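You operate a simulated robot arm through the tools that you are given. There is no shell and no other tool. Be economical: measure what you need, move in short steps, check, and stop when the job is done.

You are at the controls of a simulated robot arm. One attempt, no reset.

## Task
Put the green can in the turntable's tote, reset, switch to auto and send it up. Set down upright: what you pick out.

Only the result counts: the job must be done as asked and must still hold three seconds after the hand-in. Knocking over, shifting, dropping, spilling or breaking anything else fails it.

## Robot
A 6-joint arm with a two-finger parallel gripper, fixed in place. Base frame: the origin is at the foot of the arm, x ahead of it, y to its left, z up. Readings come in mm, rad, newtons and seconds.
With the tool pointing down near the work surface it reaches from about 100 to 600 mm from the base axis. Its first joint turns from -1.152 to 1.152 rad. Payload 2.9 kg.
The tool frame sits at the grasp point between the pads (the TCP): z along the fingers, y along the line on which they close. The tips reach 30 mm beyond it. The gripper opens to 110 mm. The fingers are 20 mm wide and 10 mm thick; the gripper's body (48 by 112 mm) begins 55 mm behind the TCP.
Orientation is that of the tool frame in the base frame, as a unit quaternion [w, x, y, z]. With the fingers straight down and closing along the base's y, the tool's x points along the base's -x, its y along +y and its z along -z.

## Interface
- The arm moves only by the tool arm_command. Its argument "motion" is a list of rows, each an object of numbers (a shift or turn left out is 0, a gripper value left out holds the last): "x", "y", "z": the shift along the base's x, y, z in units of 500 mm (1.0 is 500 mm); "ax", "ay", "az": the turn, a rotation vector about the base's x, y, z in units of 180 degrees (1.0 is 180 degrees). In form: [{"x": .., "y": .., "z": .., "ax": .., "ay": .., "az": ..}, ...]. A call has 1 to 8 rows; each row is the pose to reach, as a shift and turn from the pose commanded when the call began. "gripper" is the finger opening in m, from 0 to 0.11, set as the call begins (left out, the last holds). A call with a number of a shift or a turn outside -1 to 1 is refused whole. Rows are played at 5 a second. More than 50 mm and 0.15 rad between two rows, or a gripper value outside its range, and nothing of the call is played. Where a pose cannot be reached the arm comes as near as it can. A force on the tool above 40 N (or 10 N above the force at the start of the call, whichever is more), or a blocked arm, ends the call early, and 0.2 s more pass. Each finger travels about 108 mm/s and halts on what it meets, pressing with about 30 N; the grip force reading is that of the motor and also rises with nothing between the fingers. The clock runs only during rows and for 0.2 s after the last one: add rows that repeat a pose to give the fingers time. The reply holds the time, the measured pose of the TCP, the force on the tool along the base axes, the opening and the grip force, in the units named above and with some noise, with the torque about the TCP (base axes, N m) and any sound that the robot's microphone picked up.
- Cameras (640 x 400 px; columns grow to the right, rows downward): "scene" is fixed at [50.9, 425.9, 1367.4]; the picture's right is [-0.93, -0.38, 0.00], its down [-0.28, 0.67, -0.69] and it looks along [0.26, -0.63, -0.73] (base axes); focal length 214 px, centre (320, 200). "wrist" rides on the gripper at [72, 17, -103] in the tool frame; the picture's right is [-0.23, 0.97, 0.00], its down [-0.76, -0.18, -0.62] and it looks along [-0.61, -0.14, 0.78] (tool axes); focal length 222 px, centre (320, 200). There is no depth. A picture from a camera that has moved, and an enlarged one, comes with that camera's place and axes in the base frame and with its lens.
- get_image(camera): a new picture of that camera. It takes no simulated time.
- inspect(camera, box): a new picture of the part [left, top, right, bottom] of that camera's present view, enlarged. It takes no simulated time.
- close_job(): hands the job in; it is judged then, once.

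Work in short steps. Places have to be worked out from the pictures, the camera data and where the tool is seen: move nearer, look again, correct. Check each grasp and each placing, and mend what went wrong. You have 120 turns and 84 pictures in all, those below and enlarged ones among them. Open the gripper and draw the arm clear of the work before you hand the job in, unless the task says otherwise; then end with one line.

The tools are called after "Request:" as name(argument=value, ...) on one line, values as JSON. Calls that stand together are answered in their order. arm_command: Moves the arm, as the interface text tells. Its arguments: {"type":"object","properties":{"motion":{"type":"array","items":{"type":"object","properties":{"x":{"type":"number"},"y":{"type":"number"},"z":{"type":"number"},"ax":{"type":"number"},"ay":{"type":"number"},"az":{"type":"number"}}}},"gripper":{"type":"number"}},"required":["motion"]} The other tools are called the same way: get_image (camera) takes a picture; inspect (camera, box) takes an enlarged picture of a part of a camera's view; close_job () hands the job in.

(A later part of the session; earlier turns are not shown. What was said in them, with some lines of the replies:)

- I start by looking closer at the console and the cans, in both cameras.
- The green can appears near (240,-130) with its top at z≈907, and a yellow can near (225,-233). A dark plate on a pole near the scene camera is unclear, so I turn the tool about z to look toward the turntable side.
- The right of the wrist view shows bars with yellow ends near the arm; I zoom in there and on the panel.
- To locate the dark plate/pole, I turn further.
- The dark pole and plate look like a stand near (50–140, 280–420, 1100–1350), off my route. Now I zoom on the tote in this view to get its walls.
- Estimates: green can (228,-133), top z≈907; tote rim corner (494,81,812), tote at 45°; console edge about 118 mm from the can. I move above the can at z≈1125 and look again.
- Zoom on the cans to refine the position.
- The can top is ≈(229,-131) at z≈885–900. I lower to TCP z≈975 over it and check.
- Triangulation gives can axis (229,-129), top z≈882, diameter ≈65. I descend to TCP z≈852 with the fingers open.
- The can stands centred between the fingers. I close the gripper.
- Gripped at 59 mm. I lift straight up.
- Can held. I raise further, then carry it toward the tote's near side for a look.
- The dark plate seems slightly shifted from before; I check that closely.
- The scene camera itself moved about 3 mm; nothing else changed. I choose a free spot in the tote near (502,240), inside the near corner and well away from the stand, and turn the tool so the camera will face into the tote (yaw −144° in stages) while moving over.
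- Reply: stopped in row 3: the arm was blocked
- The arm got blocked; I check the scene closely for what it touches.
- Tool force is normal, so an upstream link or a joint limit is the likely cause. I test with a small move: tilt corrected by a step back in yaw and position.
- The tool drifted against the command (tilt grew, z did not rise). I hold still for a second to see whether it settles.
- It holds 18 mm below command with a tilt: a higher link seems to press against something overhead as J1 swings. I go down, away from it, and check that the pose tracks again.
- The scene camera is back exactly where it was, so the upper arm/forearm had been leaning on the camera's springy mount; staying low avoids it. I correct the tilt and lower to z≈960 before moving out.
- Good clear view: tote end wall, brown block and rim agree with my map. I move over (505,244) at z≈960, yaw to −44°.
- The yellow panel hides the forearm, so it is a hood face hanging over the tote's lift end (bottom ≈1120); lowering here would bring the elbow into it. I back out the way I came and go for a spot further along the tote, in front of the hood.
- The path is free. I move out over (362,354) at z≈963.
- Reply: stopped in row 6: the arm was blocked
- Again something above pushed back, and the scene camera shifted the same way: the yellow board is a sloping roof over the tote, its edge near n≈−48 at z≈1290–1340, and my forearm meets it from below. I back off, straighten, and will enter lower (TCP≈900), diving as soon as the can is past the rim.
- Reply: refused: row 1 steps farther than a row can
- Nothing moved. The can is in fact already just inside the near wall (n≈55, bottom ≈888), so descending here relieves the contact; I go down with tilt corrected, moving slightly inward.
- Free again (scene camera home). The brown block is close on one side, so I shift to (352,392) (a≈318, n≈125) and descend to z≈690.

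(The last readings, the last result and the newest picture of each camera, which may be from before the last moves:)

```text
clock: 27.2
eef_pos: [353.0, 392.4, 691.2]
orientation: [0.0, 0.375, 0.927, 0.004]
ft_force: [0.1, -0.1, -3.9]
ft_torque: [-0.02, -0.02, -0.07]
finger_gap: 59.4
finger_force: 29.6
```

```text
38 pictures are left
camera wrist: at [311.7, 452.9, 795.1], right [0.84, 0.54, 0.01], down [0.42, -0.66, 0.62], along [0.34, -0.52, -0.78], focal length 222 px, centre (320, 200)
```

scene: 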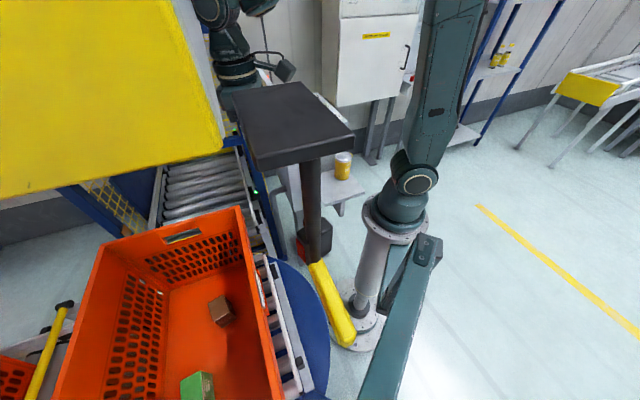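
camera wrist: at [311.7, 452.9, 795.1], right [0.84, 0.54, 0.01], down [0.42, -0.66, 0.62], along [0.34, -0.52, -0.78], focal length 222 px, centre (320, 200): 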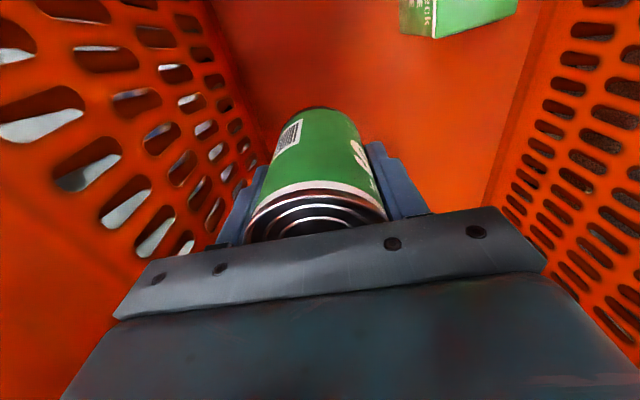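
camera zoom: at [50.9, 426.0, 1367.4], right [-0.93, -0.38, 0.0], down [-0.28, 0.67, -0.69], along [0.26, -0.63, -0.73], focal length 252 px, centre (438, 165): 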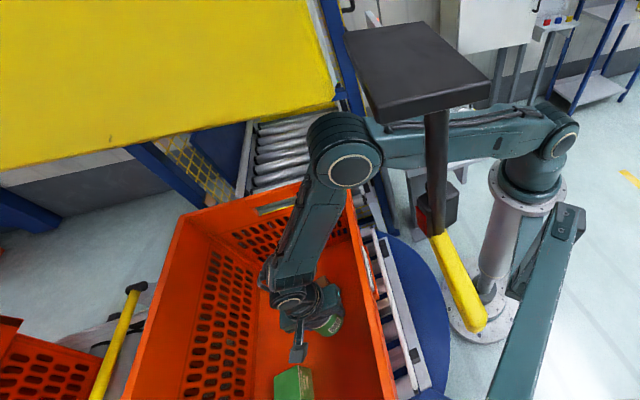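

All clear. I lower to ≈640, then feel for the floor.

Request:
arm_command(motion=[{"z": -0.04}, {"z": -0.07}, {"z": -0.1}, {"z": -0.1}])

Request:
get_image(camera="wrist")

```text
clock: 28.2
eef_pos: [351.1, 392.7, 641.8]
orientation: [0.001, 0.375, 0.927, 0.003]
ft_force: [0.9, 0.7, -3.4]
ft_torque: [-0.01, -0.03, -0.01]
finger_gap: 59.4
finger_force: 30.0
```

```text
37 pictures are left
camera wrist: at [311.7, 452.9, 745.6], right [0.84, 0.54, 0.01], down [0.42, -0.66, 0.62], along [0.34, -0.52, -0.78], focal length 222 px, centre (320, 200)
```

wrist: 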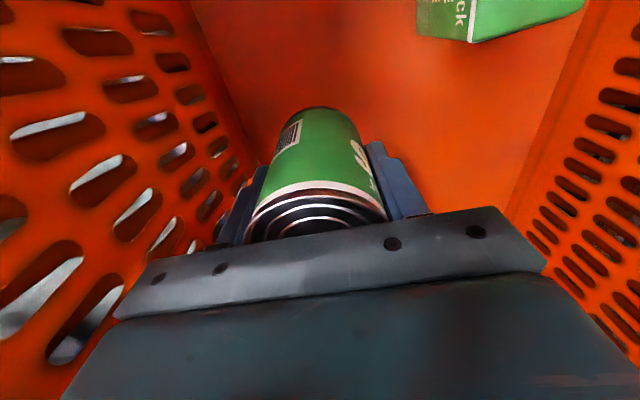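

No contact yet; I continue down in 4 mm steps.

Request:
arm_command(motion=[{"z": -0.008}, {"z": -0.016}, {"z": -0.024}, {"z": -0.032}, {"z": -0.04}, {"z": -0.048}, {"z": -0.056}])

```text
clock: 29.8
eef_pos: [351.4, 393.4, 613.9]
orientation: [0.0, 0.374, 0.928, 0.003]
ft_force: [0.1, -0.1, -2.7]
ft_torque: [-0.02, -0.01, -0.01]
finger_gap: 59.5
finger_force: 30.1
```

Request:
arm_command(motion=[{"z": -0.006}, {"z": -0.012}, {"z": -0.018}, {"z": -0.024}, {"z": -0.03}, {"z": -0.036}, {"z": -0.042}])

Request:
get_image(camera="wrist")

```text
clock: 31.4
eef_pos: [351.7, 390.0, 593.0]
orientation: [0.001, 0.375, 0.927, 0.003]
ft_force: [-0.1, -0.3, -2.2]
ft_torque: [-0.01, 0.03, 0.01]
finger_gap: 59.3
finger_force: 29.7
```

```text
36 pictures are left
camera wrist: at [312.2, 452.5, 696.8], right [0.84, 0.54, 0.01], down [0.42, -0.66, 0.62], along [0.34, -0.52, -0.78], focal length 222 px, centre (320, 200)
```

wrist: 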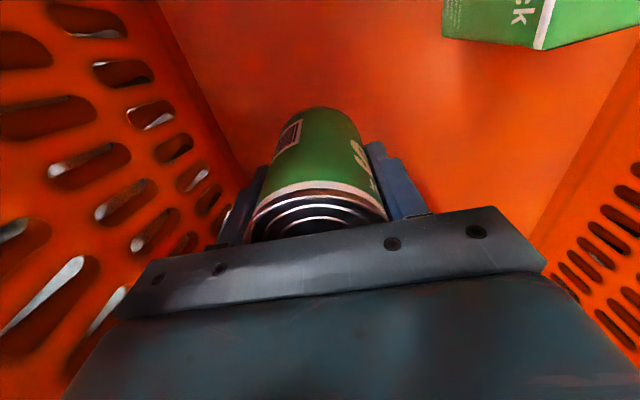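

Request:
arm_command(motion=[{"z": -0.006}, {"z": -0.012}, {"z": -0.018}, {"z": -0.024}, {"z": -0.03}])

```text
clock: 32.6
eef_pos: [351.4, 391.9, 578.5]
orientation: [0.001, 0.375, 0.927, 0.004]
ft_force: [0.1, -0.3, -2.3]
ft_torque: [-0.01, -0.01, -0.01]
finger_gap: 59.4
finger_force: 30.4
```

Request:
arm_command(motion=[{"z": -0.006}, {"z": -0.012}, {"z": -0.018}, {"z": -0.024}, {"z": -0.03}])

Request:
get_image(camera="wrist")

Request:
inspect(camera="scene", box=[120, 180, 340, 400])

```text
clock: 33.8
eef_pos: [352.1, 392.8, 563.0]
orientation: [0.0, 0.374, 0.927, 0.003]
ft_force: [0.4, 0.6, -3.1]
ft_torque: [0.0, -0.02, -0.01]
finger_gap: 59.6
finger_force: 29.9
```

```text
35 pictures are left
camera wrist: at [312.2, 453.0, 666.8], right [0.84, 0.54, 0.01], down [0.42, -0.66, 0.62], along [0.34, -0.52, -0.78], focal length 222 px, centre (320, 200)
```

wrist: 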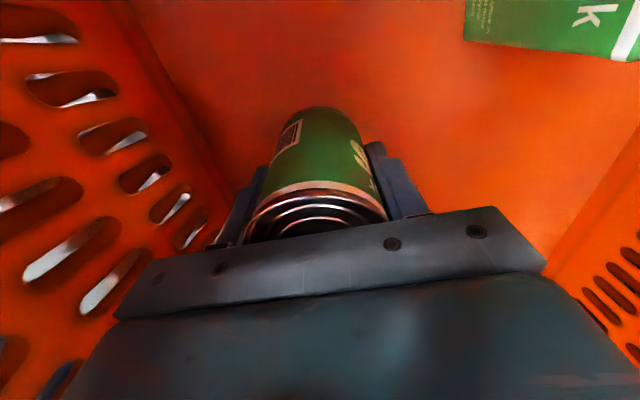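

```text
1.82 times, centred on (230, 290) of scene
camera zoom: at [50.9, 426.0, 1367.4], right [-0.93, -0.38, 0.0], down [-0.28, 0.67, -0.69], along [0.26, -0.63, -0.73], focal length 390 px, centre (484, 36)
```

zoom: 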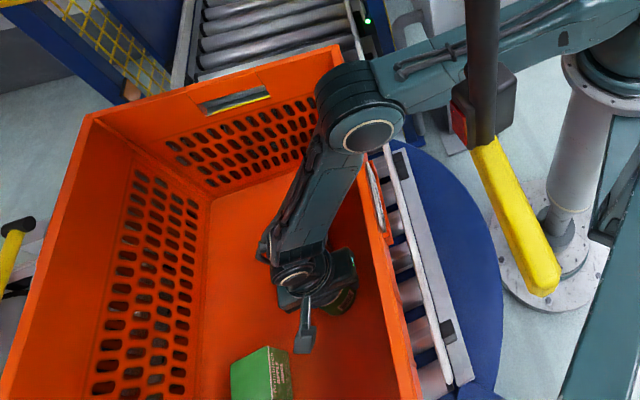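

Floor estimate from line expansion is ≈514 and the can's bottom ≈50 below TCP, so contact is near. I continue in 2 mm steps.

Request:
arm_command(motion=[{"z": -0.004}, {"z": -0.008}, {"z": -0.012}, {"z": -0.012}])

```text
clock: 34.8
eef_pos: [352.2, 391.8, 557.7]
orientation: [0.0, 0.374, 0.927, 0.003]
ft_force: [-1.4, -1.8, 3.4]
ft_torque: [-0.29, 0.11, -0.02]
finger_gap: 59.2
finger_force: 29.4
```

Contact has begun (force turned positive). I press 1 mm further, then open modestly.

Request:
arm_command(motion=[{"z": -0.002}, {"z": -0.002}])

Request:
arm_command(motion=[{"z": 0}, {"z": 0}, {"z": 0}], gripper=0.085)

Request:
get_image(camera="wrist")

```text
clock: 35.4
eef_pos: [351.3, 391.8, 557.5]
orientation: [0.001, 0.375, 0.927, 0.003]
ft_force: [-7.1, -6.5, 25.4]
ft_torque: [-1.01, 0.52, -0.15]
finger_gap: 59.4
finger_force: 29.8
```

```text
clock: 36.2
eef_pos: [352.6, 393.0, 556.2]
orientation: [0.0, 0.375, 0.927, 0.003]
ft_force: [-0.1, 0.2, -0.5]
ft_torque: [-0.02, -0.01, -0.01]
finger_gap: 84.8
finger_force: 0.3
```

```text
33 pictures are left
camera wrist: at [312.1, 452.9, 659.8], right [0.84, 0.54, 0.01], down [0.42, -0.66, 0.62], along [0.34, -0.52, -0.78], focal length 222 px, centre (320, 200)
```

wrist: 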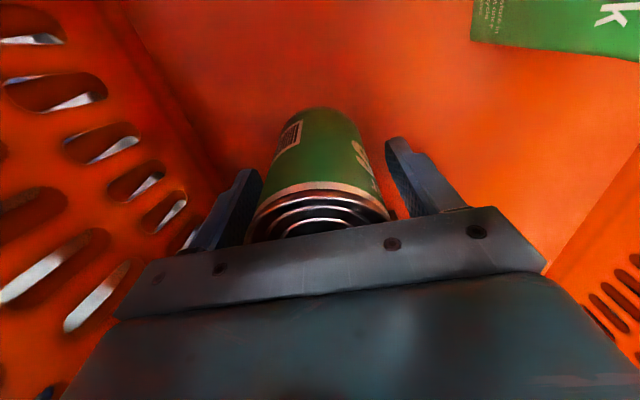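

Released upright. I rise straight up to clear the can, checking it.

Request:
arm_command(motion=[{"z": 0.03}, {"z": 0.08}, {"z": 0.15}, {"z": 0.24}, {"z": 0.33}, {"z": 0.42}])

Request:
get_image(camera="wrist")

```text
clock: 37.6
eef_pos: [351.9, 390.9, 765.8]
orientation: [0.0, 0.375, 0.927, 0.002]
ft_force: [0.1, -1.0, -0.3]
ft_torque: [-0.01, -0.01, -0.03]
finger_gap: 85.2
finger_force: 0.0
```

```text
32 pictures are left
camera wrist: at [311.8, 451.5, 870.4], right [0.84, 0.54, 0.01], down [0.42, -0.66, 0.62], along [0.34, -0.52, -0.78], focal length 222 px, centre (320, 200)
```

wrist: 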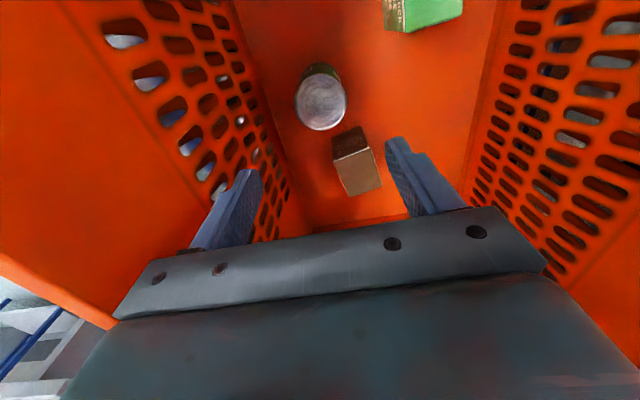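

The can stands upright, brown and green blocks untouched. I close the fingers and retreat low, under the roof edge.

Request:
arm_command(motion=[{"z": 0.08}, {"z": 0.14, "x": -0.03, "y": -0.03}, {"z": 0.2, "x": -0.06, "y": -0.065}, {"z": 0.21, "x": -0.12, "y": -0.13}, {"z": 0.21, "x": -0.18, "y": -0.195}, {"z": 0.21, "x": -0.24, "y": -0.26}, {"z": 0.21, "x": -0.3, "y": -0.325}, {"z": 0.21, "x": -0.3, "y": -0.325}], gripper=0.0)

Request:
get_image(camera="scene")

```text
clock: 39.4
eef_pos: [200.6, 229.3, 870.6]
orientation: [0.001, 0.374, 0.927, 0.002]
ft_force: [0.6, 0.1, 0.7]
ft_torque: [0.01, 0.02, 0.01]
finger_gap: 0.2
finger_force: 29.6
```

```text
31 pictures are left
```

scene: 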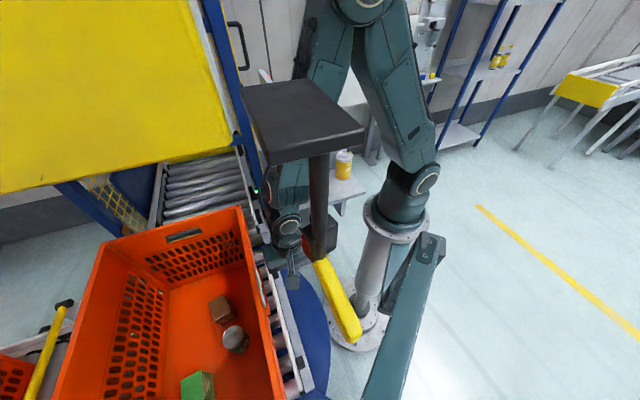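

Scene unchanged, can in the tote. I swing back low toward the console side, turning the tool to yaw 0, then rise.

Request:
arm_command(motion=[{"x": 0.04, "y": -0.088, "az": 0.03}, {"x": 0.08, "y": -0.176, "az": 0.06}, {"x": 0.11, "y": -0.27, "az": 0.09}, {"x": 0.12, "y": -0.365, "az": 0.12}, {"x": 0.12, "y": -0.46, "az": 0.15}, {"x": 0.12, "y": -0.525, "z": 0.07, "az": 0.18}, {"x": 0.12, "y": -0.555, "z": 0.16, "az": 0.21}, {"x": 0.12, "y": -0.575, "z": 0.25, "az": 0.244}])

Request:
arm_command(motion=[{"z": 0.09}, {"z": 0.18}, {"z": 0.27, "y": -0.02}, {"z": 0.35, "x": 0.03, "y": -0.06}, {"z": 0.4, "x": 0.06, "y": -0.12}, {"z": 0.44, "x": 0.09, "y": -0.18}, {"z": 0.44, "x": 0.09, "y": -0.18}])

Request:
get_image(camera="wrist")

```text
clock: 41.2
eef_pos: [260.8, -58.6, 996.4]
orientation: [-0.001, -0.001, 1.0, 0.003]
ft_force: [-0.8, 0.1, 0.5]
ft_torque: [0.01, 0.01, 0.0]
finger_gap: 0.1
finger_force: 29.4
```

```text
clock: 42.8
eef_pos: [306.6, -148.7, 1215.7]
orientation: [0.0, 0.0, 1.0, 0.003]
ft_force: [-0.9, 0.4, -0.4]
ft_torque: [-0.02, 0.0, -0.02]
finger_gap: 0.0
finger_force: 30.3
```

```text
30 pictures are left
camera wrist: at [235.5, -133.5, 1318.6], right [0.23, 0.97, 0.01], down [0.76, -0.18, 0.62], along [0.61, -0.14, -0.78], focal length 222 px, centre (320, 200)
```

wrist: 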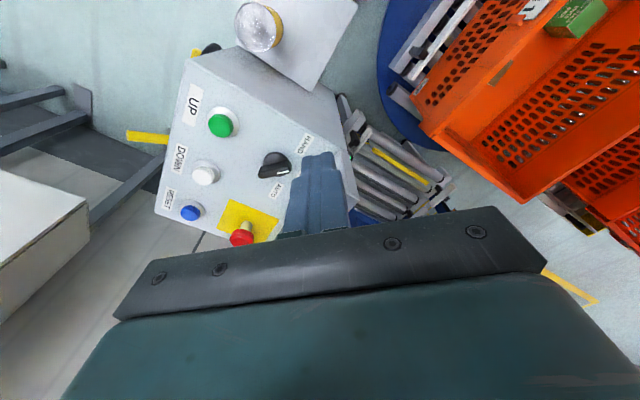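

Request:
inspect(camera="wrist", box=[140, 40, 360, 260])

```text
1.82 times, centred on (250, 150) of wrist
camera zoom: at [235.5, -133.5, 1318.6], right [0.23, 0.97, 0.01], down [0.76, -0.18, 0.62], along [0.61, -0.14, -0.78], focal length 404 px, centre (447, 291)
```

zoom: 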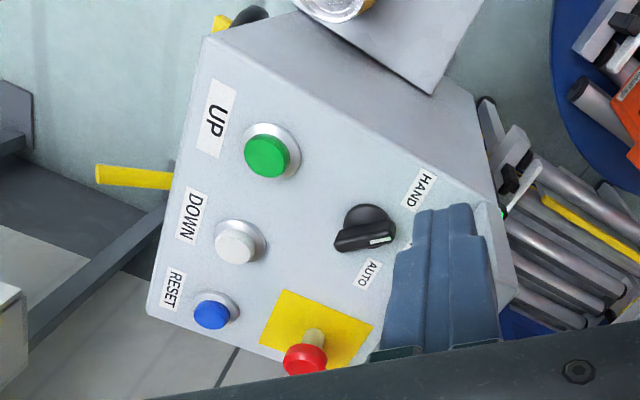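

Button estimates: UP ≈(314,-292,1008), RESET ≈(445,-425,~1015), knob ≈(393,-242,~1003). I move nearer, above the RESET side, to refine.

Request:
arm_command(motion=[{"x": 0.04, "y": -0.075, "z": -0.02}, {"x": 0.08, "y": -0.15, "z": -0.04}, {"x": 0.12, "y": -0.225, "z": -0.06}, {"x": 0.16, "y": -0.3, "z": -0.08}, {"x": 0.2, "y": -0.375, "z": -0.1}, {"x": 0.24, "y": -0.45, "z": -0.12}, {"x": 0.277, "y": -0.53, "z": -0.13}, {"x": 0.277, "y": -0.53, "z": -0.13}])

Request:
get_image(camera="wrist")

```text
clock: 44.6
eef_pos: [444.8, -414.7, 1149.7]
orientation: [-0.001, 0.0, 1.0, 0.003]
ft_force: [-0.8, -1.2, -0.4]
ft_torque: [-0.01, 0.0, -0.03]
finger_gap: 0.1
finger_force: 29.5
```

```text
28 pictures are left
camera wrist: at [373.6, -398.6, 1253.7], right [0.23, 0.97, 0.01], down [0.76, -0.18, 0.62], along [0.61, -0.14, -0.78], focal length 222 px, centre (320, 200)
```

wrist: 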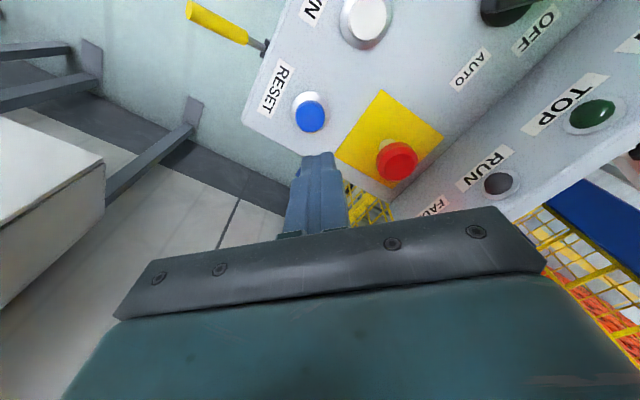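

RESET cap ≈(445,-424,1018). The panel seems inclined; I zoom to judge its tilt.

Request:
inspect(camera="wrist", box=[230, 0, 450, 220])

```text
1.82 times, centred on (340, 110) of wrist
camera zoom: at [373.6, -398.6, 1253.7], right [0.23, 0.97, 0.01], down [0.76, -0.18, 0.62], along [0.61, -0.14, -0.78], focal length 404 px, centre (284, 364)
```

zoom: 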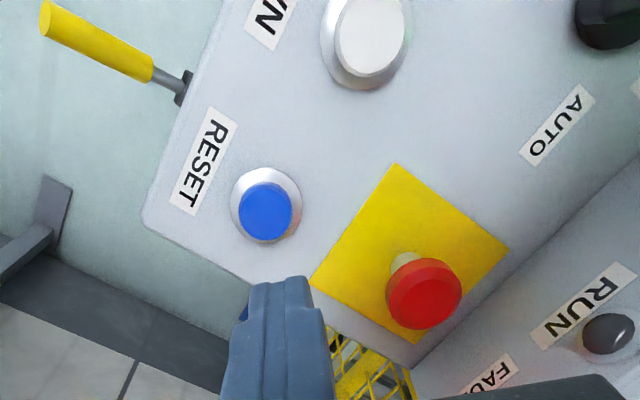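

The offsets of caps over their bases are radial to the nadir point, so the panel is practically level. I lower above RESET at (445,-424) to z≈1070 and check alignment.

Request:
arm_command(motion=[{"y": -0.0186, "z": -0.06}, {"y": -0.0186, "z": -0.12}, {"y": -0.0186, "z": -0.16}, {"y": -0.0186, "z": -0.16}])

Request:
inspect(camera="wrist", box=[230, 40, 410, 240])

```text
clock: 45.6
eef_pos: [445.7, -423.8, 1069.6]
orientation: [-0.001, 0.0, 1.0, 0.004]
ft_force: [-0.4, 0.5, -0.2]
ft_torque: [0.01, -0.02, -0.02]
finger_gap: 0.1
finger_force: 29.2
```

```text
2.00 times, centred on (320, 140) of wrist
camera zoom: at [375.0, -407.4, 1174.2], right [0.23, 0.97, 0.01], down [0.76, -0.18, 0.62], along [0.61, -0.14, -0.78], focal length 444 px, centre (320, 320)
```

zoom: 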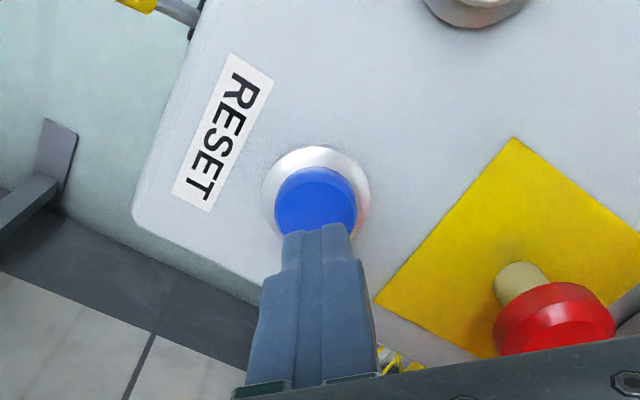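

Aligned with the RESET cap. I press down in small steps.

Request:
arm_command(motion=[{"z": -0.02}, {"z": -0.032}, {"z": -0.04}, {"z": -0.046}, {"z": -0.052}, {"z": -0.058}, {"z": -0.058}])

```text
clock: 47.2
eef_pos: [445.0, -422.6, 1042.6]
orientation: [0.0, 0.0, 1.0, 0.003]
ft_force: [1.2, 0.6, 7.6]
ft_torque: [0.01, -0.02, -0.07]
finger_gap: 0.0
finger_force: 30.1
heard: click
```

A click was heard at 7.6 N: RESET pressed. I lift off and look at the lamps.

Request:
arm_command(motion=[{"z": 0.03}, {"z": 0.1}, {"z": 0.18}, {"z": 0.24, "x": -0.03, "y": 0.06}, {"z": 0.28, "x": -0.06, "y": 0.12}])

Request:
get_image(camera="wrist")

```text
clock: 48.4
eef_pos: [415.4, -363.7, 1182.1]
orientation: [-0.002, 0.0, 1.0, 0.004]
ft_force: [-0.2, 0.2, -0.2]
ft_torque: [-0.01, 0.0, 0.03]
finger_gap: 0.1
finger_force: 29.9
```

```text
25 pictures are left
camera wrist: at [344.5, -347.9, 1286.4], right [0.23, 0.97, 0.01], down [0.76, -0.18, 0.62], along [0.61, -0.14, -0.78], focal length 222 px, centre (320, 200)
```

wrist: 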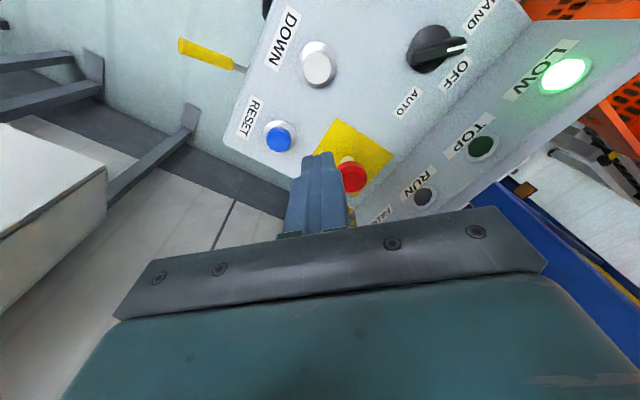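

Request:
inspect(camera="wrist", box=[340, 0, 540, 230])

```text
1.74 times, centred on (440, 115) of wrist
camera zoom: at [344.5, -347.9, 1286.4], right [0.23, 0.97, 0.01], down [0.76, -0.18, 0.62], along [0.61, -0.14, -0.78], focal length 386 px, centre (111, 348)
```

zoom: 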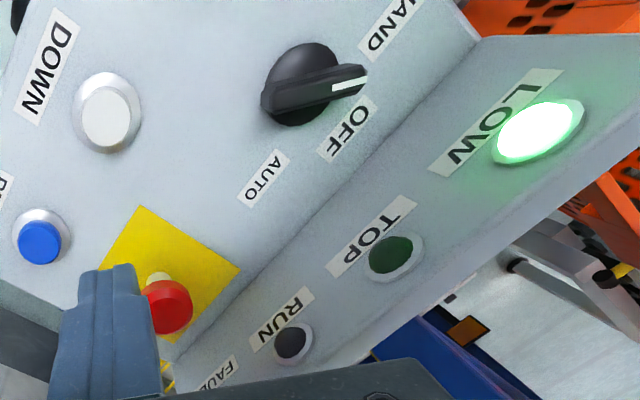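

No red glow shows now. The knob's pointer lies along +y (HAND side); OFF is at about 45°, AUTO near −15…0°, knob axis ≈(393.5,-241). I move above it and turn the tool 90° so the fingers close across the bar.

Request:
arm_command(motion=[{"az": 0.045, "y": 0.05}, {"az": 0.09, "y": 0.1}, {"az": 0.135, "x": -0.02, "y": 0.15}, {"az": 0.18, "x": -0.03, "y": 0.2}, {"az": 0.225, "x": -0.044, "y": 0.245}, {"az": 0.27, "x": -0.044, "y": 0.245, "z": -0.02}, {"az": 0.315, "x": -0.044, "y": 0.245, "z": -0.04}, {"az": 0.36, "x": -0.044, "y": 0.245, "z": -0.06}], gripper=0.04)

Request:
arm_command(motion=[{"az": 0.045}, {"az": 0.09}, {"az": 0.14}, {"az": 0.14}])

Request:
get_image(camera="wrist")

```text
clock: 50.2
eef_pos: [411.4, -250.2, 1179.7]
orientation: [-0.003, -0.536, 0.844, 0.004]
ft_force: [0.3, -0.3, -0.2]
ft_torque: [-0.01, 0.02, -0.01]
finger_gap: 40.2
finger_force: 0.1
out of reach, approached as far as the arm can: row 5, 6, 7, 8
```

```text
refused: row 3 steps farther than a row can; nothing moved
```

```text
23 pictures are left
camera wrist: at [367.5, -310.2, 1283.9], right [-0.78, 0.62, 0.01], down [0.49, 0.61, 0.62], along [0.38, 0.49, -0.79], focal length 222 px, centre (320, 200)
```

wrist: 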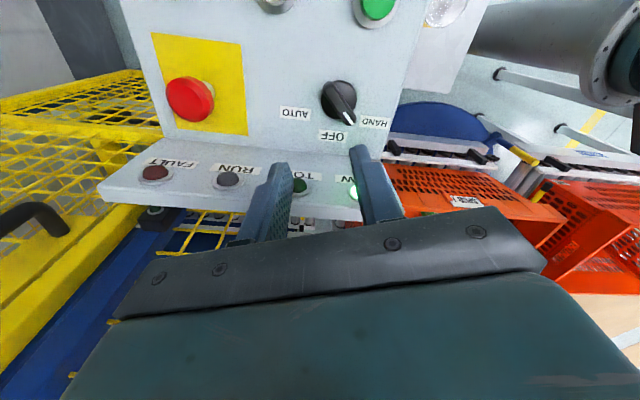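

FAULT is now dark: the reset worked. The last rows were reported out of reach, so I first hold to see where the arm settles.

Request:
arm_command(motion=[{"z": 0}, {"z": 0}])

```text
clock: 50.8
eef_pos: [412.3, -251.3, 1180.9]
orientation: [-0.003, -0.535, 0.845, 0.004]
ft_force: [0.0, 0.0, -1.0]
ft_torque: [-0.05, 0.01, -0.02]
finger_gap: 40.1
finger_force: 0.0
```

Request:
arm_command(motion=[{"x": -0.02, "y": 0.01, "z": -0.01}, {"x": -0.037, "y": 0.02, "z": -0.03}, {"x": -0.037, "y": 0.02, "z": -0.05}])

```text
clock: 51.6
eef_pos: [410.1, -249.3, 1180.3]
orientation: [-0.003, -0.535, 0.845, 0.003]
ft_force: [0.2, -0.3, 0.6]
ft_torque: [0.0, 0.01, 0.02]
finger_gap: 40.0
finger_force: 0.2
out of reach, approached as far as the arm can: row 1, 2, 3
```

Request:
arm_command(motion=[{"az": -0.04}, {"az": -0.08}, {"az": -0.12}, {"az": -0.12, "x": -0.02, "y": 0.01, "z": -0.02}, {"az": -0.12, "x": -0.036, "y": 0.018, "z": -0.04}, {"az": -0.12, "x": -0.036, "y": 0.018, "z": -0.06}])

```text
clock: 53.0
eef_pos: [394.9, -256.2, 1160.4]
orientation: [-0.018, -0.367, 0.93, -0.007]
ft_force: [0.1, -0.5, -0.2]
ft_torque: [0.0, 0.06, -0.02]
finger_gap: 39.8
finger_force: 0.1
out of reach, approached as far as the arm can: row 4, 5, 6
```

Positions with this yaw seem limited here, so I change plan: grip the bar lengthwise (over its ends) at yaw 0 and turn to −90°, a range that worked before. First back to yaw 0.

Request:
arm_command(motion=[{"ax": 0.0083, "ay": -0.009, "z": 0.02}, {"ax": 0.0083, "ay": -0.009, "az": -0.045, "z": 0.02}, {"ax": 0.0083, "ay": -0.009, "az": -0.09, "z": 0.02}, {"ax": 0.0083, "ay": -0.009, "az": -0.135, "z": 0.02}, {"ax": 0.0083, "ay": -0.009, "az": -0.18, "z": 0.02}, {"ax": 0.0083, "ay": -0.009, "az": -0.22, "z": 0.02}, {"ax": 0.0083, "ay": -0.009, "az": -0.239, "z": 0.02}], gripper=0.09)

```text
clock: 54.6
eef_pos: [397.1, -256.4, 1170.8]
orientation: [0.018, 0.0, 1.0, 0.01]
ft_force: [1.0, 0.4, -0.5]
ft_torque: [0.0, 0.03, -0.01]
finger_gap: 89.8
finger_force: 0.0
out of reach, approached as far as the arm can: row 1
```

Request:
arm_command(motion=[{"ax": -0.0064, "ay": 0.0115}, {"ax": -0.0064, "ay": 0.0115, "x": -0.0072, "y": 0.031, "z": -0.02}, {"ax": -0.0064, "ay": 0.0115, "x": -0.0072, "y": 0.031, "z": -0.04}, {"ax": -0.0064, "ay": 0.0115, "x": -0.0072, "y": 0.031, "z": -0.04}])

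Request:
get_image(camera="wrist")

```text
clock: 55.6
eef_pos: [393.0, -240.6, 1150.2]
orientation: [-0.001, -0.002, 1.0, 0.0]
ft_force: [-0.3, -0.4, 0.0]
ft_torque: [0.0, 0.0, 0.0]
finger_gap: 90.3
finger_force: 0.1
```

```text
22 pictures are left
camera wrist: at [321.2, -224.0, 1255.1], right [0.23, 0.97, 0.0], down [0.76, -0.18, 0.62], along [0.61, -0.14, -0.78], focal length 222 px, centre (320, 200)
```

wrist: 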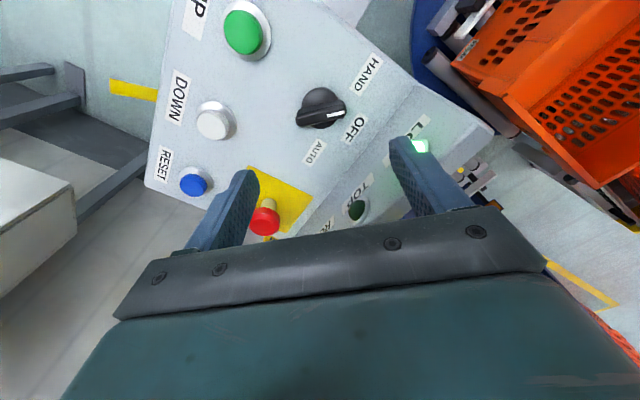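

Request:
inspect(camera="wrist", box=[270, 50, 390, 170])

```text
3.33 times, centred on (330, 110) of wrist
camera zoom: at [321.2, -224.0, 1255.1], right [0.23, 0.97, 0.0], down [0.76, -0.18, 0.62], along [0.61, -0.14, -0.78], focal length 740 px, centre (287, 500)
```

zoom: 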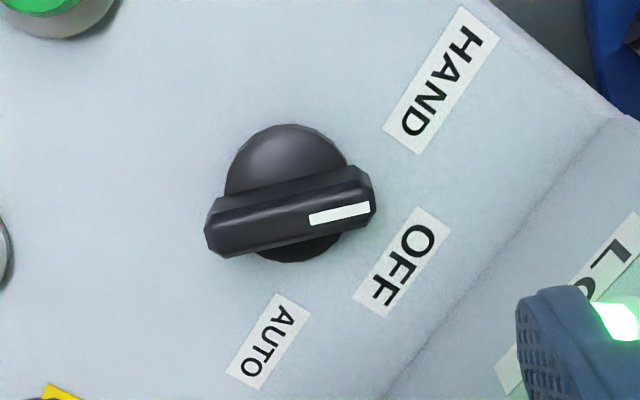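

Knob centre (392,-239), bar along y (HAND), 52 mm long; AUTO lies a quarter turn clockwise. I lower with the fingers straddling the bar's ends.

Request:
arm_command(motion=[{"x": -0.002, "y": 0.0032, "z": -0.08}, {"x": -0.002, "y": 0.0032, "z": -0.14}, {"x": -0.002, "y": 0.0032, "z": -0.18}, {"x": -0.002, "y": 0.0032, "z": -0.2}, {"x": -0.002, "y": 0.0032, "z": -0.2}])

Request:
get_image(camera="wrist")

```text
clock: 56.8
eef_pos: [391.7, -238.8, 1050.4]
orientation: [-0.001, 0.0, 1.0, 0.0]
ft_force: [-0.7, 0.4, 0.3]
ft_torque: [-0.04, -0.01, -0.02]
finger_gap: 90.2
finger_force: 0.1
```

```text
20 pictures are left
camera wrist: at [320.1, -222.5, 1154.8], right [0.23, 0.97, 0.0], down [0.76, -0.18, 0.62], along [0.61, -0.14, -0.78], focal length 222 px, centre (320, 200)
```

wrist: 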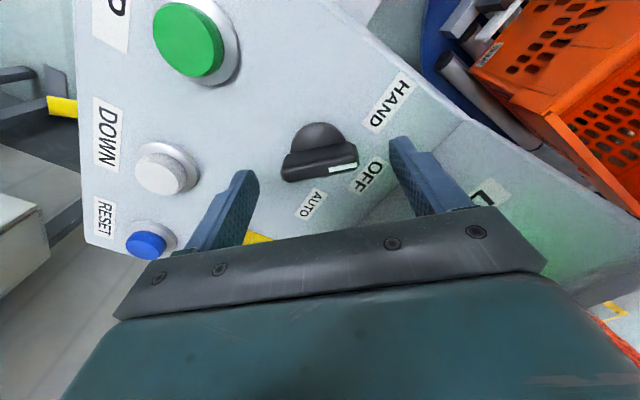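

Bar top is at z≈1023, panel ≈990. I lower 12 mm more and close on the bar ends.

Request:
arm_command(motion=[{"z": -0.012}, {"z": -0.024}, {"z": -0.024}])

Request:
arm_command(motion=[{"z": 0}, {"z": 0}, {"z": 0}], gripper=0.048)

Request:
inspect(camera="wrist", box=[200, 60, 440, 240])

```text
clock: 57.6
eef_pos: [391.4, -238.0, 1039.0]
orientation: [-0.001, -0.001, 1.0, 0.0]
ft_force: [0.0, -0.1, 0.2]
ft_torque: [0.01, 0.02, -0.04]
finger_gap: 89.8
finger_force: 0.0
```

```text
clock: 58.4
eef_pos: [390.3, -238.2, 1039.6]
orientation: [-0.001, -0.001, 1.0, 0.0]
ft_force: [-1.0, -5.5, -2.9]
ft_torque: [-0.24, -0.22, -0.02]
finger_gap: 51.8
finger_force: 45.8
```

```text
2.22 times, centred on (320, 150) of wrist
camera zoom: at [320.1, -222.7, 1143.2], right [0.23, 0.97, 0.0], down [0.76, -0.18, 0.62], along [0.61, -0.14, -0.78], focal length 494 px, centre (320, 311)
```

zoom: 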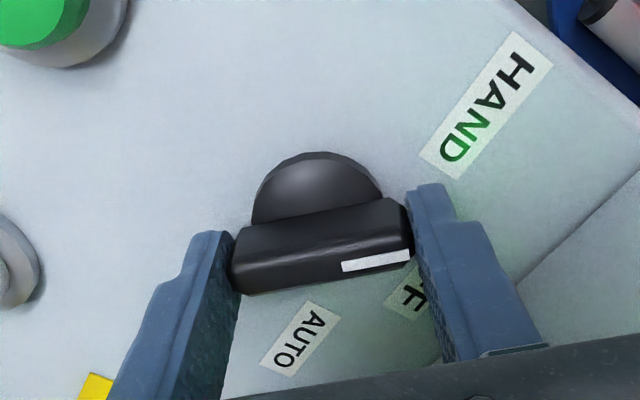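

The bar is held end to end. I turn it clockwise in stages.

Request:
arm_command(motion=[{"az": -0.04}, {"az": -0.08}, {"az": -0.12}, {"az": -0.16}, {"az": -0.2}, {"az": -0.25}])

```text
refused: row 6 steps farther than a row can; nothing moved
```

Request:
arm_command(motion=[{"az": -0.042}, {"az": -0.084}, {"az": -0.126}, {"az": -0.168}, {"az": -0.21}, {"az": -0.25}])

Request:
inspect(camera="wrist", box=[200, 60, 440, 240])

```text
clock: 59.8
eef_pos: [392.0, -239.3, 1040.5]
orientation: [-0.001, 0.384, 0.923, 0.0]
ft_force: [-5.1, -11.0, 0.4]
ft_torque: [-0.57, 0.18, 0.01]
finger_gap: 51.7
finger_force: 44.6
```

```text
2.22 times, centred on (320, 150) of wrist
camera zoom: at [353.2, -177.0, 1143.2], right [0.85, 0.53, 0.0], down [0.41, -0.67, 0.62], along [0.33, -0.53, -0.78], focal length 494 px, centre (320, 311)
```

zoom: 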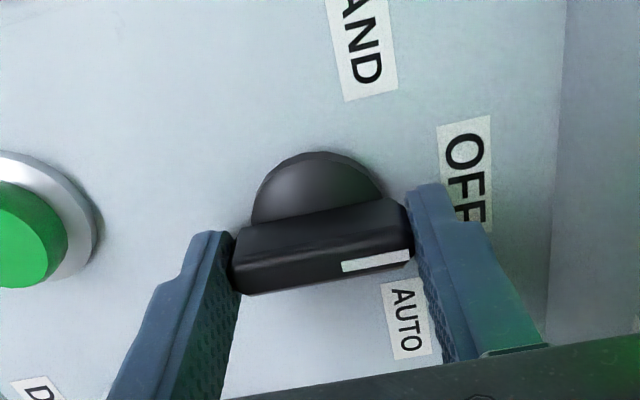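

The knob follows, now at OFF. I turn another 45° to AUTO.

Request:
arm_command(motion=[{"az": -0.042}, {"az": -0.084}, {"az": -0.126}, {"az": -0.168}, {"az": -0.21}, {"az": -0.25}])

Request:
inspect(camera="wrist", box=[200, 60, 440, 240])

```text
clock: 61.2
eef_pos: [389.2, -239.8, 1038.4]
orientation: [-0.001, 0.707, 0.707, 0.0]
ft_force: [-11.8, -17.2, 8.1]
ft_torque: [-0.47, 0.66, 0.38]
finger_gap: 52.0
finger_force: 45.5
```

```text
2.22 times, centred on (320, 150) of wrist
camera zoom: at [408.5, -168.1, 1143.2], right [0.97, -0.23, 0.0], down [-0.18, -0.76, 0.62], along [-0.14, -0.61, -0.78], focal length 494 px, centre (320, 311)
```

zoom: 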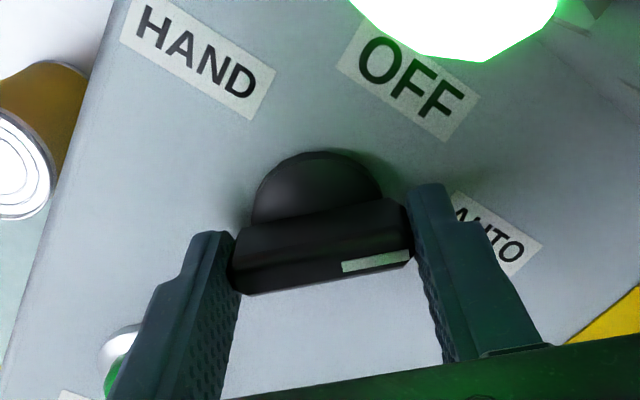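

By symmetry with HAND (pointer 90°, label 112°), the pointer at 0° should be AUTO; resistance torque has risen. I nudge a few degrees more to make sure it is at its stop.

Request:
arm_command(motion=[{"az": -0.012}, {"az": -0.024}, {"az": -0.024}])

```text
clock: 62.0
eef_pos: [390.7, -238.6, 1039.5]
orientation: [-0.002, 0.732, 0.681, 0.002]
ft_force: [-15.0, -6.2, 11.9]
ft_torque: [0.13, 0.05, 1.41]
finger_gap: 52.3
finger_force: 44.5
```

Torque climbed to 1.4 N·m: that is the stop. I return to 0°, open and lift.

Request:
arm_command(motion=[{"az": 0.018}, {"az": 0.018}])

Request:
arm_command(motion=[{"z": 0}, {"z": 0}, {"z": 0.02}, {"z": 0.1}, {"z": 0.18}, {"z": 0.24}], gripper=0.09)

Request:
get_image(camera="wrist")

```text
clock: 62.6
eef_pos: [389.8, -238.2, 1039.2]
orientation: [-0.002, 0.713, 0.701, 0.0]
ft_force: [-13.7, 0.0, 11.7]
ft_torque: [0.42, 0.46, -0.07]
finger_gap: 52.5
finger_force: 44.7
```

```text
clock: 64.0
eef_pos: [391.3, -239.0, 1159.0]
orientation: [-0.001, 0.713, 0.701, 0.001]
ft_force: [-0.6, -0.3, -0.2]
ft_torque: [0.01, -0.02, 0.01]
finger_gap: 90.2
finger_force: 0.0
```

```text
16 pictures are left
camera wrist: at [410.7, -168.5, 1262.7], right [0.97, -0.24, 0.0], down [-0.19, -0.76, 0.62], along [-0.15, -0.6, -0.78], focal length 222 px, centre (320, 200)
```

wrist: 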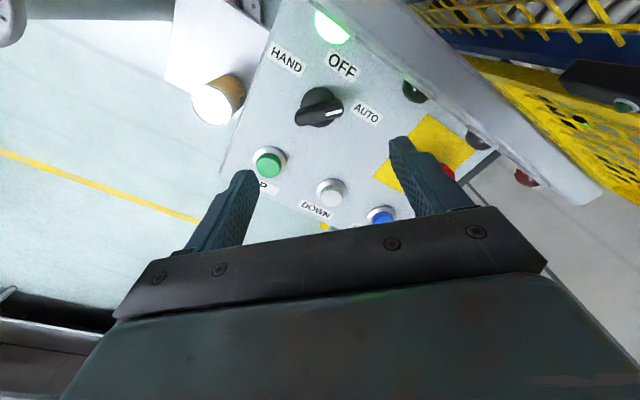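

The knob points at AUTO. UP cap is at ≈(313,-289), z≈1015. I close the fingers, turn the tool partway back and go above it.

Request:
arm_command(motion=[{"x": -0.04, "y": -0.02, "az": 0.045}, {"x": -0.08, "y": -0.05, "az": 0.09}, {"x": -0.12, "y": -0.08, "az": 0.135}, {"x": -0.156, "y": -0.1, "az": 0.18}, {"x": -0.156, "y": -0.1, "z": -0.06, "az": 0.225}, {"x": -0.156, "y": -0.1, "z": -0.12, "az": 0.25}, {"x": -0.156, "y": -0.1, "z": -0.16, "az": 0.25}, {"x": -0.156, "y": -0.1, "z": -0.16, "az": 0.25}], gripper=0.0)

Request:
get_image(camera="wrist")

```text
clock: 65.8
eef_pos: [312.5, -289.6, 1079.5]
orientation: [-0.001, 0.389, 0.921, 0.0]
ft_force: [1.2, -0.6, -1.1]
ft_torque: [0.03, 0.04, 0.05]
finger_gap: 0.0
finger_force: 29.8
```

```text
15 pictures are left
camera wrist: at [276.0, -225.8, 1182.7], right [0.86, 0.51, 0.0], down [0.4, -0.67, 0.62], along [0.32, -0.53, -0.78], focal length 222 px, centre (320, 200)
```

wrist: 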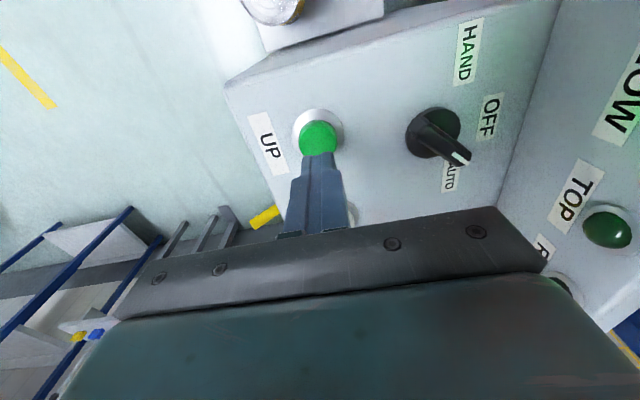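

Aligned with UP to within 3 mm. I press it.

Request:
arm_command(motion=[{"x": -0.003, "y": 0.005, "z": -0.03}, {"x": -0.003, "y": 0.005, "z": -0.05}, {"x": -0.003, "y": 0.005, "z": -0.06}, {"x": -0.003, "y": 0.005, "z": -0.066}, {"x": -0.003, "y": 0.005, "z": -0.072}, {"x": -0.003, "y": 0.005, "z": -0.078}, {"x": -0.003, "y": 0.005, "z": -0.078}])

```text
clock: 67.4
eef_pos: [311.5, -285.9, 1042.4]
orientation: [0.0, 0.39, 0.921, 0.0]
ft_force: [-1.8, 8.3, 27.0]
ft_torque: [0.27, 0.1, -0.08]
finger_gap: 0.2
finger_force: 30.0
heard: click
```

Click heard, UP pressed. I lift off and look at the result.

Request:
arm_command(motion=[{"z": 0.03}, {"z": 0.1}, {"z": 0.19}, {"z": 0.26}, {"z": 0.26}])

Request:
get_image(camera="wrist")

Request:
get_image(camera="scene")

```text
clock: 68.6
eef_pos: [310.9, -285.7, 1171.1]
orientation: [-0.002, 0.391, 0.92, 0.001]
ft_force: [-0.7, 0.3, 0.4]
ft_torque: [0.01, 0.02, 0.01]
finger_gap: 0.0
finger_force: 29.9
```

```text
14 pictures are left
camera wrist: at [274.0, -222.5, 1274.1], right [0.86, 0.51, 0.0], down [0.4, -0.67, 0.62], along [0.32, -0.53, -0.78], focal length 222 px, centre (320, 200)
```

wrist: 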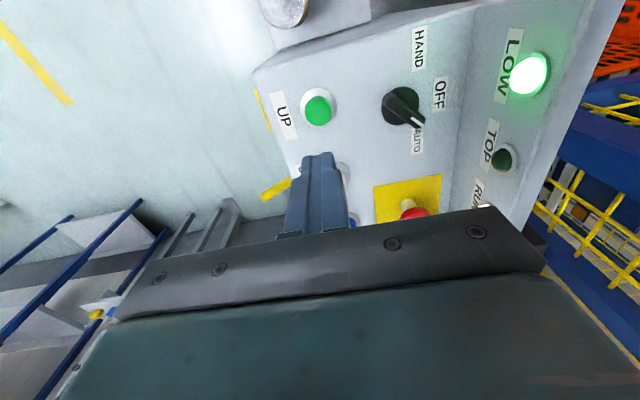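

```text
13 pictures are left
```

scene: 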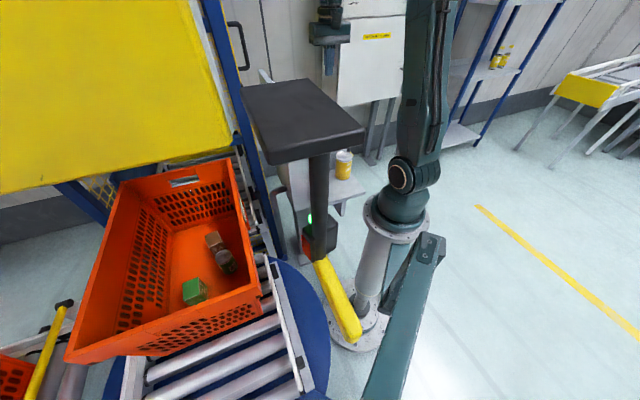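

The tote rolls into the lift. I wait and watch.

Request:
arm_command(motion=[{"z": 0}, {"z": 0}, {"z": 0}, {"z": 0}, {"z": 0}, {"z": 0}, {"z": 0}, {"z": 0}])

Request:
arm_command(motion=[{"z": 0}, {"z": 0}, {"z": 0}, {"z": 0}, {"z": 0}, {"z": 0}, {"z": 0}, {"z": 0}])

Request:
get_image(camera="scene")

```text
clock: 70.4
eef_pos: [310.5, -284.6, 1169.7]
orientation: [-0.001, 0.39, 0.921, -0.001]
ft_force: [0.0, 0.7, -1.1]
ft_torque: [-0.01, 0.01, 0.01]
finger_gap: 0.1
finger_force: 30.7
```

```text
clock: 72.2
eef_pos: [310.9, -286.4, 1170.6]
orientation: [-0.001, 0.391, 0.921, 0.0]
ft_force: [-0.3, 0.6, 0.5]
ft_torque: [0.02, -0.02, 0.0]
finger_gap: 0.0
finger_force: 30.0
```

```text
12 pictures are left
```

scene: 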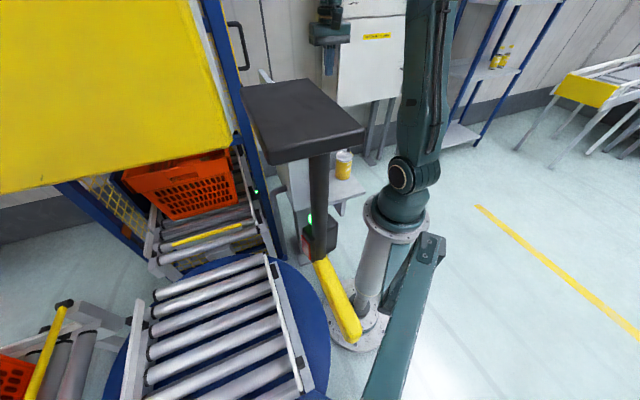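

The tote is in the lift. I keep waiting for it to rise.

Request:
arm_command(motion=[{"z": 0}, {"z": 0}, {"z": 0}, {"z": 0}, {"z": 0}, {"z": 0}, {"z": 0}, {"z": 0}])

Request:
arm_command(motion=[{"z": 0}, {"z": 0}, {"z": 0}, {"z": 0}, {"z": 0}, {"z": 0}, {"z": 0}, {"z": 0}])

Request:
arm_command(motion=[{"z": 0}, {"z": 0}, {"z": 0}, {"z": 0}, {"z": 0}, {"z": 0}, {"z": 0}, {"z": 0}])

Request:
get_image(camera="scene")

Request:
get_image(camera="wrist")

```text
clock: 74.0
eef_pos: [311.2, -286.0, 1171.0]
orientation: [-0.001, 0.391, 0.921, 0.001]
ft_force: [0.1, -1.0, -0.3]
ft_torque: [-0.01, 0.0, -0.03]
finger_gap: 0.0
finger_force: 30.0
```

```text
clock: 75.8
eef_pos: [309.7, -285.2, 1170.1]
orientation: [0.0, 0.39, 0.921, 0.0]
ft_force: [0.2, 0.2, -0.3]
ft_torque: [0.01, -0.02, -0.03]
finger_gap: 0.0
finger_force: 30.1
```

```text
clock: 77.6
eef_pos: [310.3, -284.6, 1170.8]
orientation: [-0.001, 0.39, 0.921, 0.0]
ft_force: [0.4, -0.1, -0.3]
ft_torque: [0.01, 0.02, 0.01]
finger_gap: 0.0
finger_force: 29.6
```

```text
11 pictures are left
```

scene: 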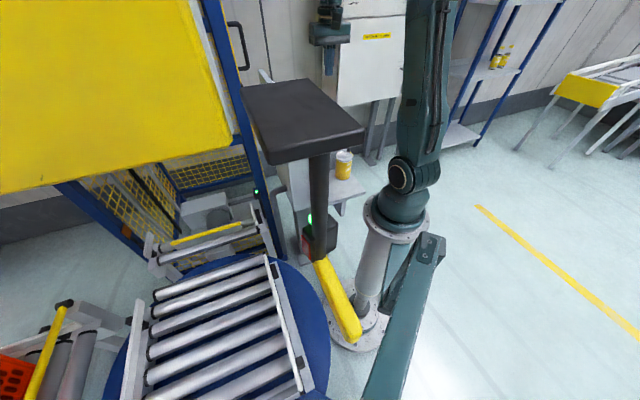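

```text
10 pictures are left
camera wrist: at [274.0, -222.6, 1273.8], right [0.86, 0.51, 0.0], down [0.4, -0.67, 0.62], along [0.32, -0.53, -0.78], focal length 222 px, centre (320, 200)
```

wrist: 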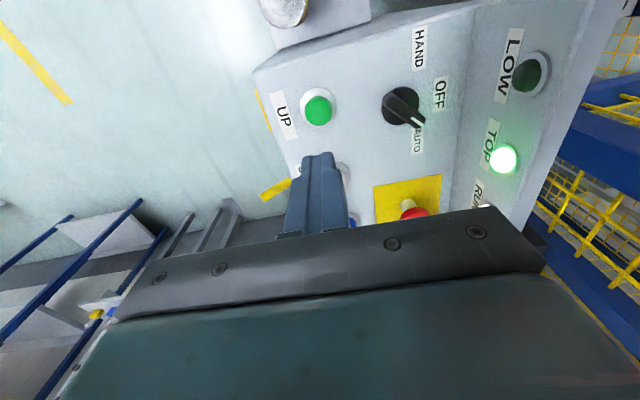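

TOP is lit: the tote is up. I open the gripper and draw the arm clear.

Request:
arm_command(motion=[{"z": 0.06}, {"z": 0.1, "y": 0.07}, {"z": 0.14, "y": 0.14}, {"z": 0.16, "y": 0.2}, {"z": 0.16, "y": 0.2}, {"z": 0.16, "y": 0.2}, {"z": 0.16, "y": 0.2}], gripper=0.1)

Request:
get_image(camera="wrist")

Request:
get_image(camera="scene")

```text
clock: 79.2
eef_pos: [310.1, -186.4, 1250.2]
orientation: [-0.001, 0.391, 0.92, 0.001]
ft_force: [-0.9, -0.4, -0.2]
ft_torque: [0.01, -0.01, -0.02]
finger_gap: 100.3
finger_force: 0.1
```

```text
9 pictures are left
camera wrist: at [274.4, -123.2, 1354.2], right [0.86, 0.51, 0.0], down [0.4, -0.67, 0.62], along [0.32, -0.53, -0.78], focal length 222 px, centre (320, 200)
```

wrist: 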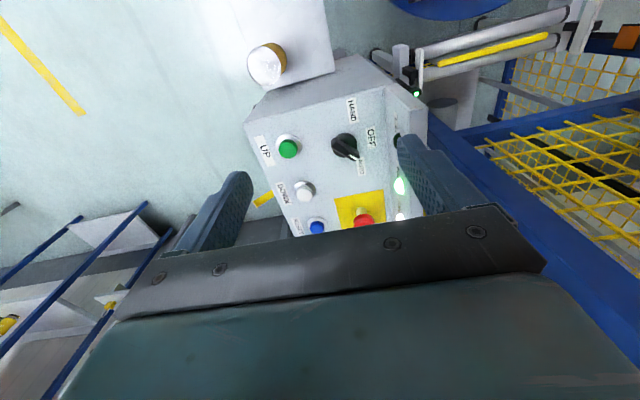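

```text
8 pictures are left
```

scene: 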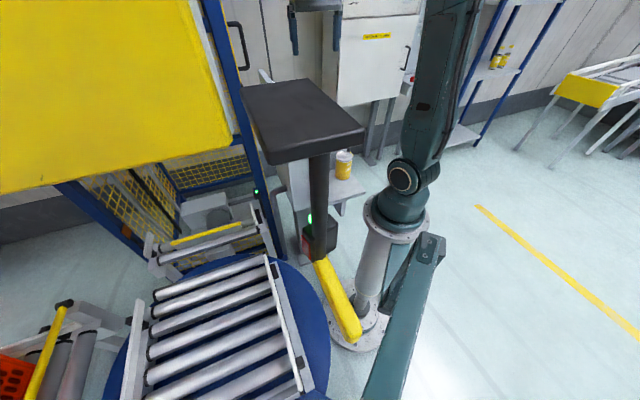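

TOP and RUN are lit, FAULT is dark, the yellow can is untouched and the arm is clear. I wait a moment more, then hand in.

Request:
arm_command(motion=[{"z": 0}, {"z": 0}, {"z": 0}, {"z": 0}, {"z": 0}, {"z": 0}, {"z": 0}, {"z": 0}])

Request:
close_job()

```text
clock: 81.0
eef_pos: [311.1, -186.0, 1250.5]
orientation: [-0.001, 0.391, 0.92, 0.001]
ft_force: [-0.3, 0.0, 0.0]
ft_torque: [0.04, 0.0, -0.03]
finger_gap: 100.0
finger_force: 0.0
```

```text
The job is handed in.
```

The green can was set upright in the turntable's tote, the fault was reset, the knob was turned to AUTO and the lift was sent up with TOP lit. The arm brushed the roof edge twice on the way, and the scene camera returned to its place each time. I could not see the can once the tote was inside the lift.
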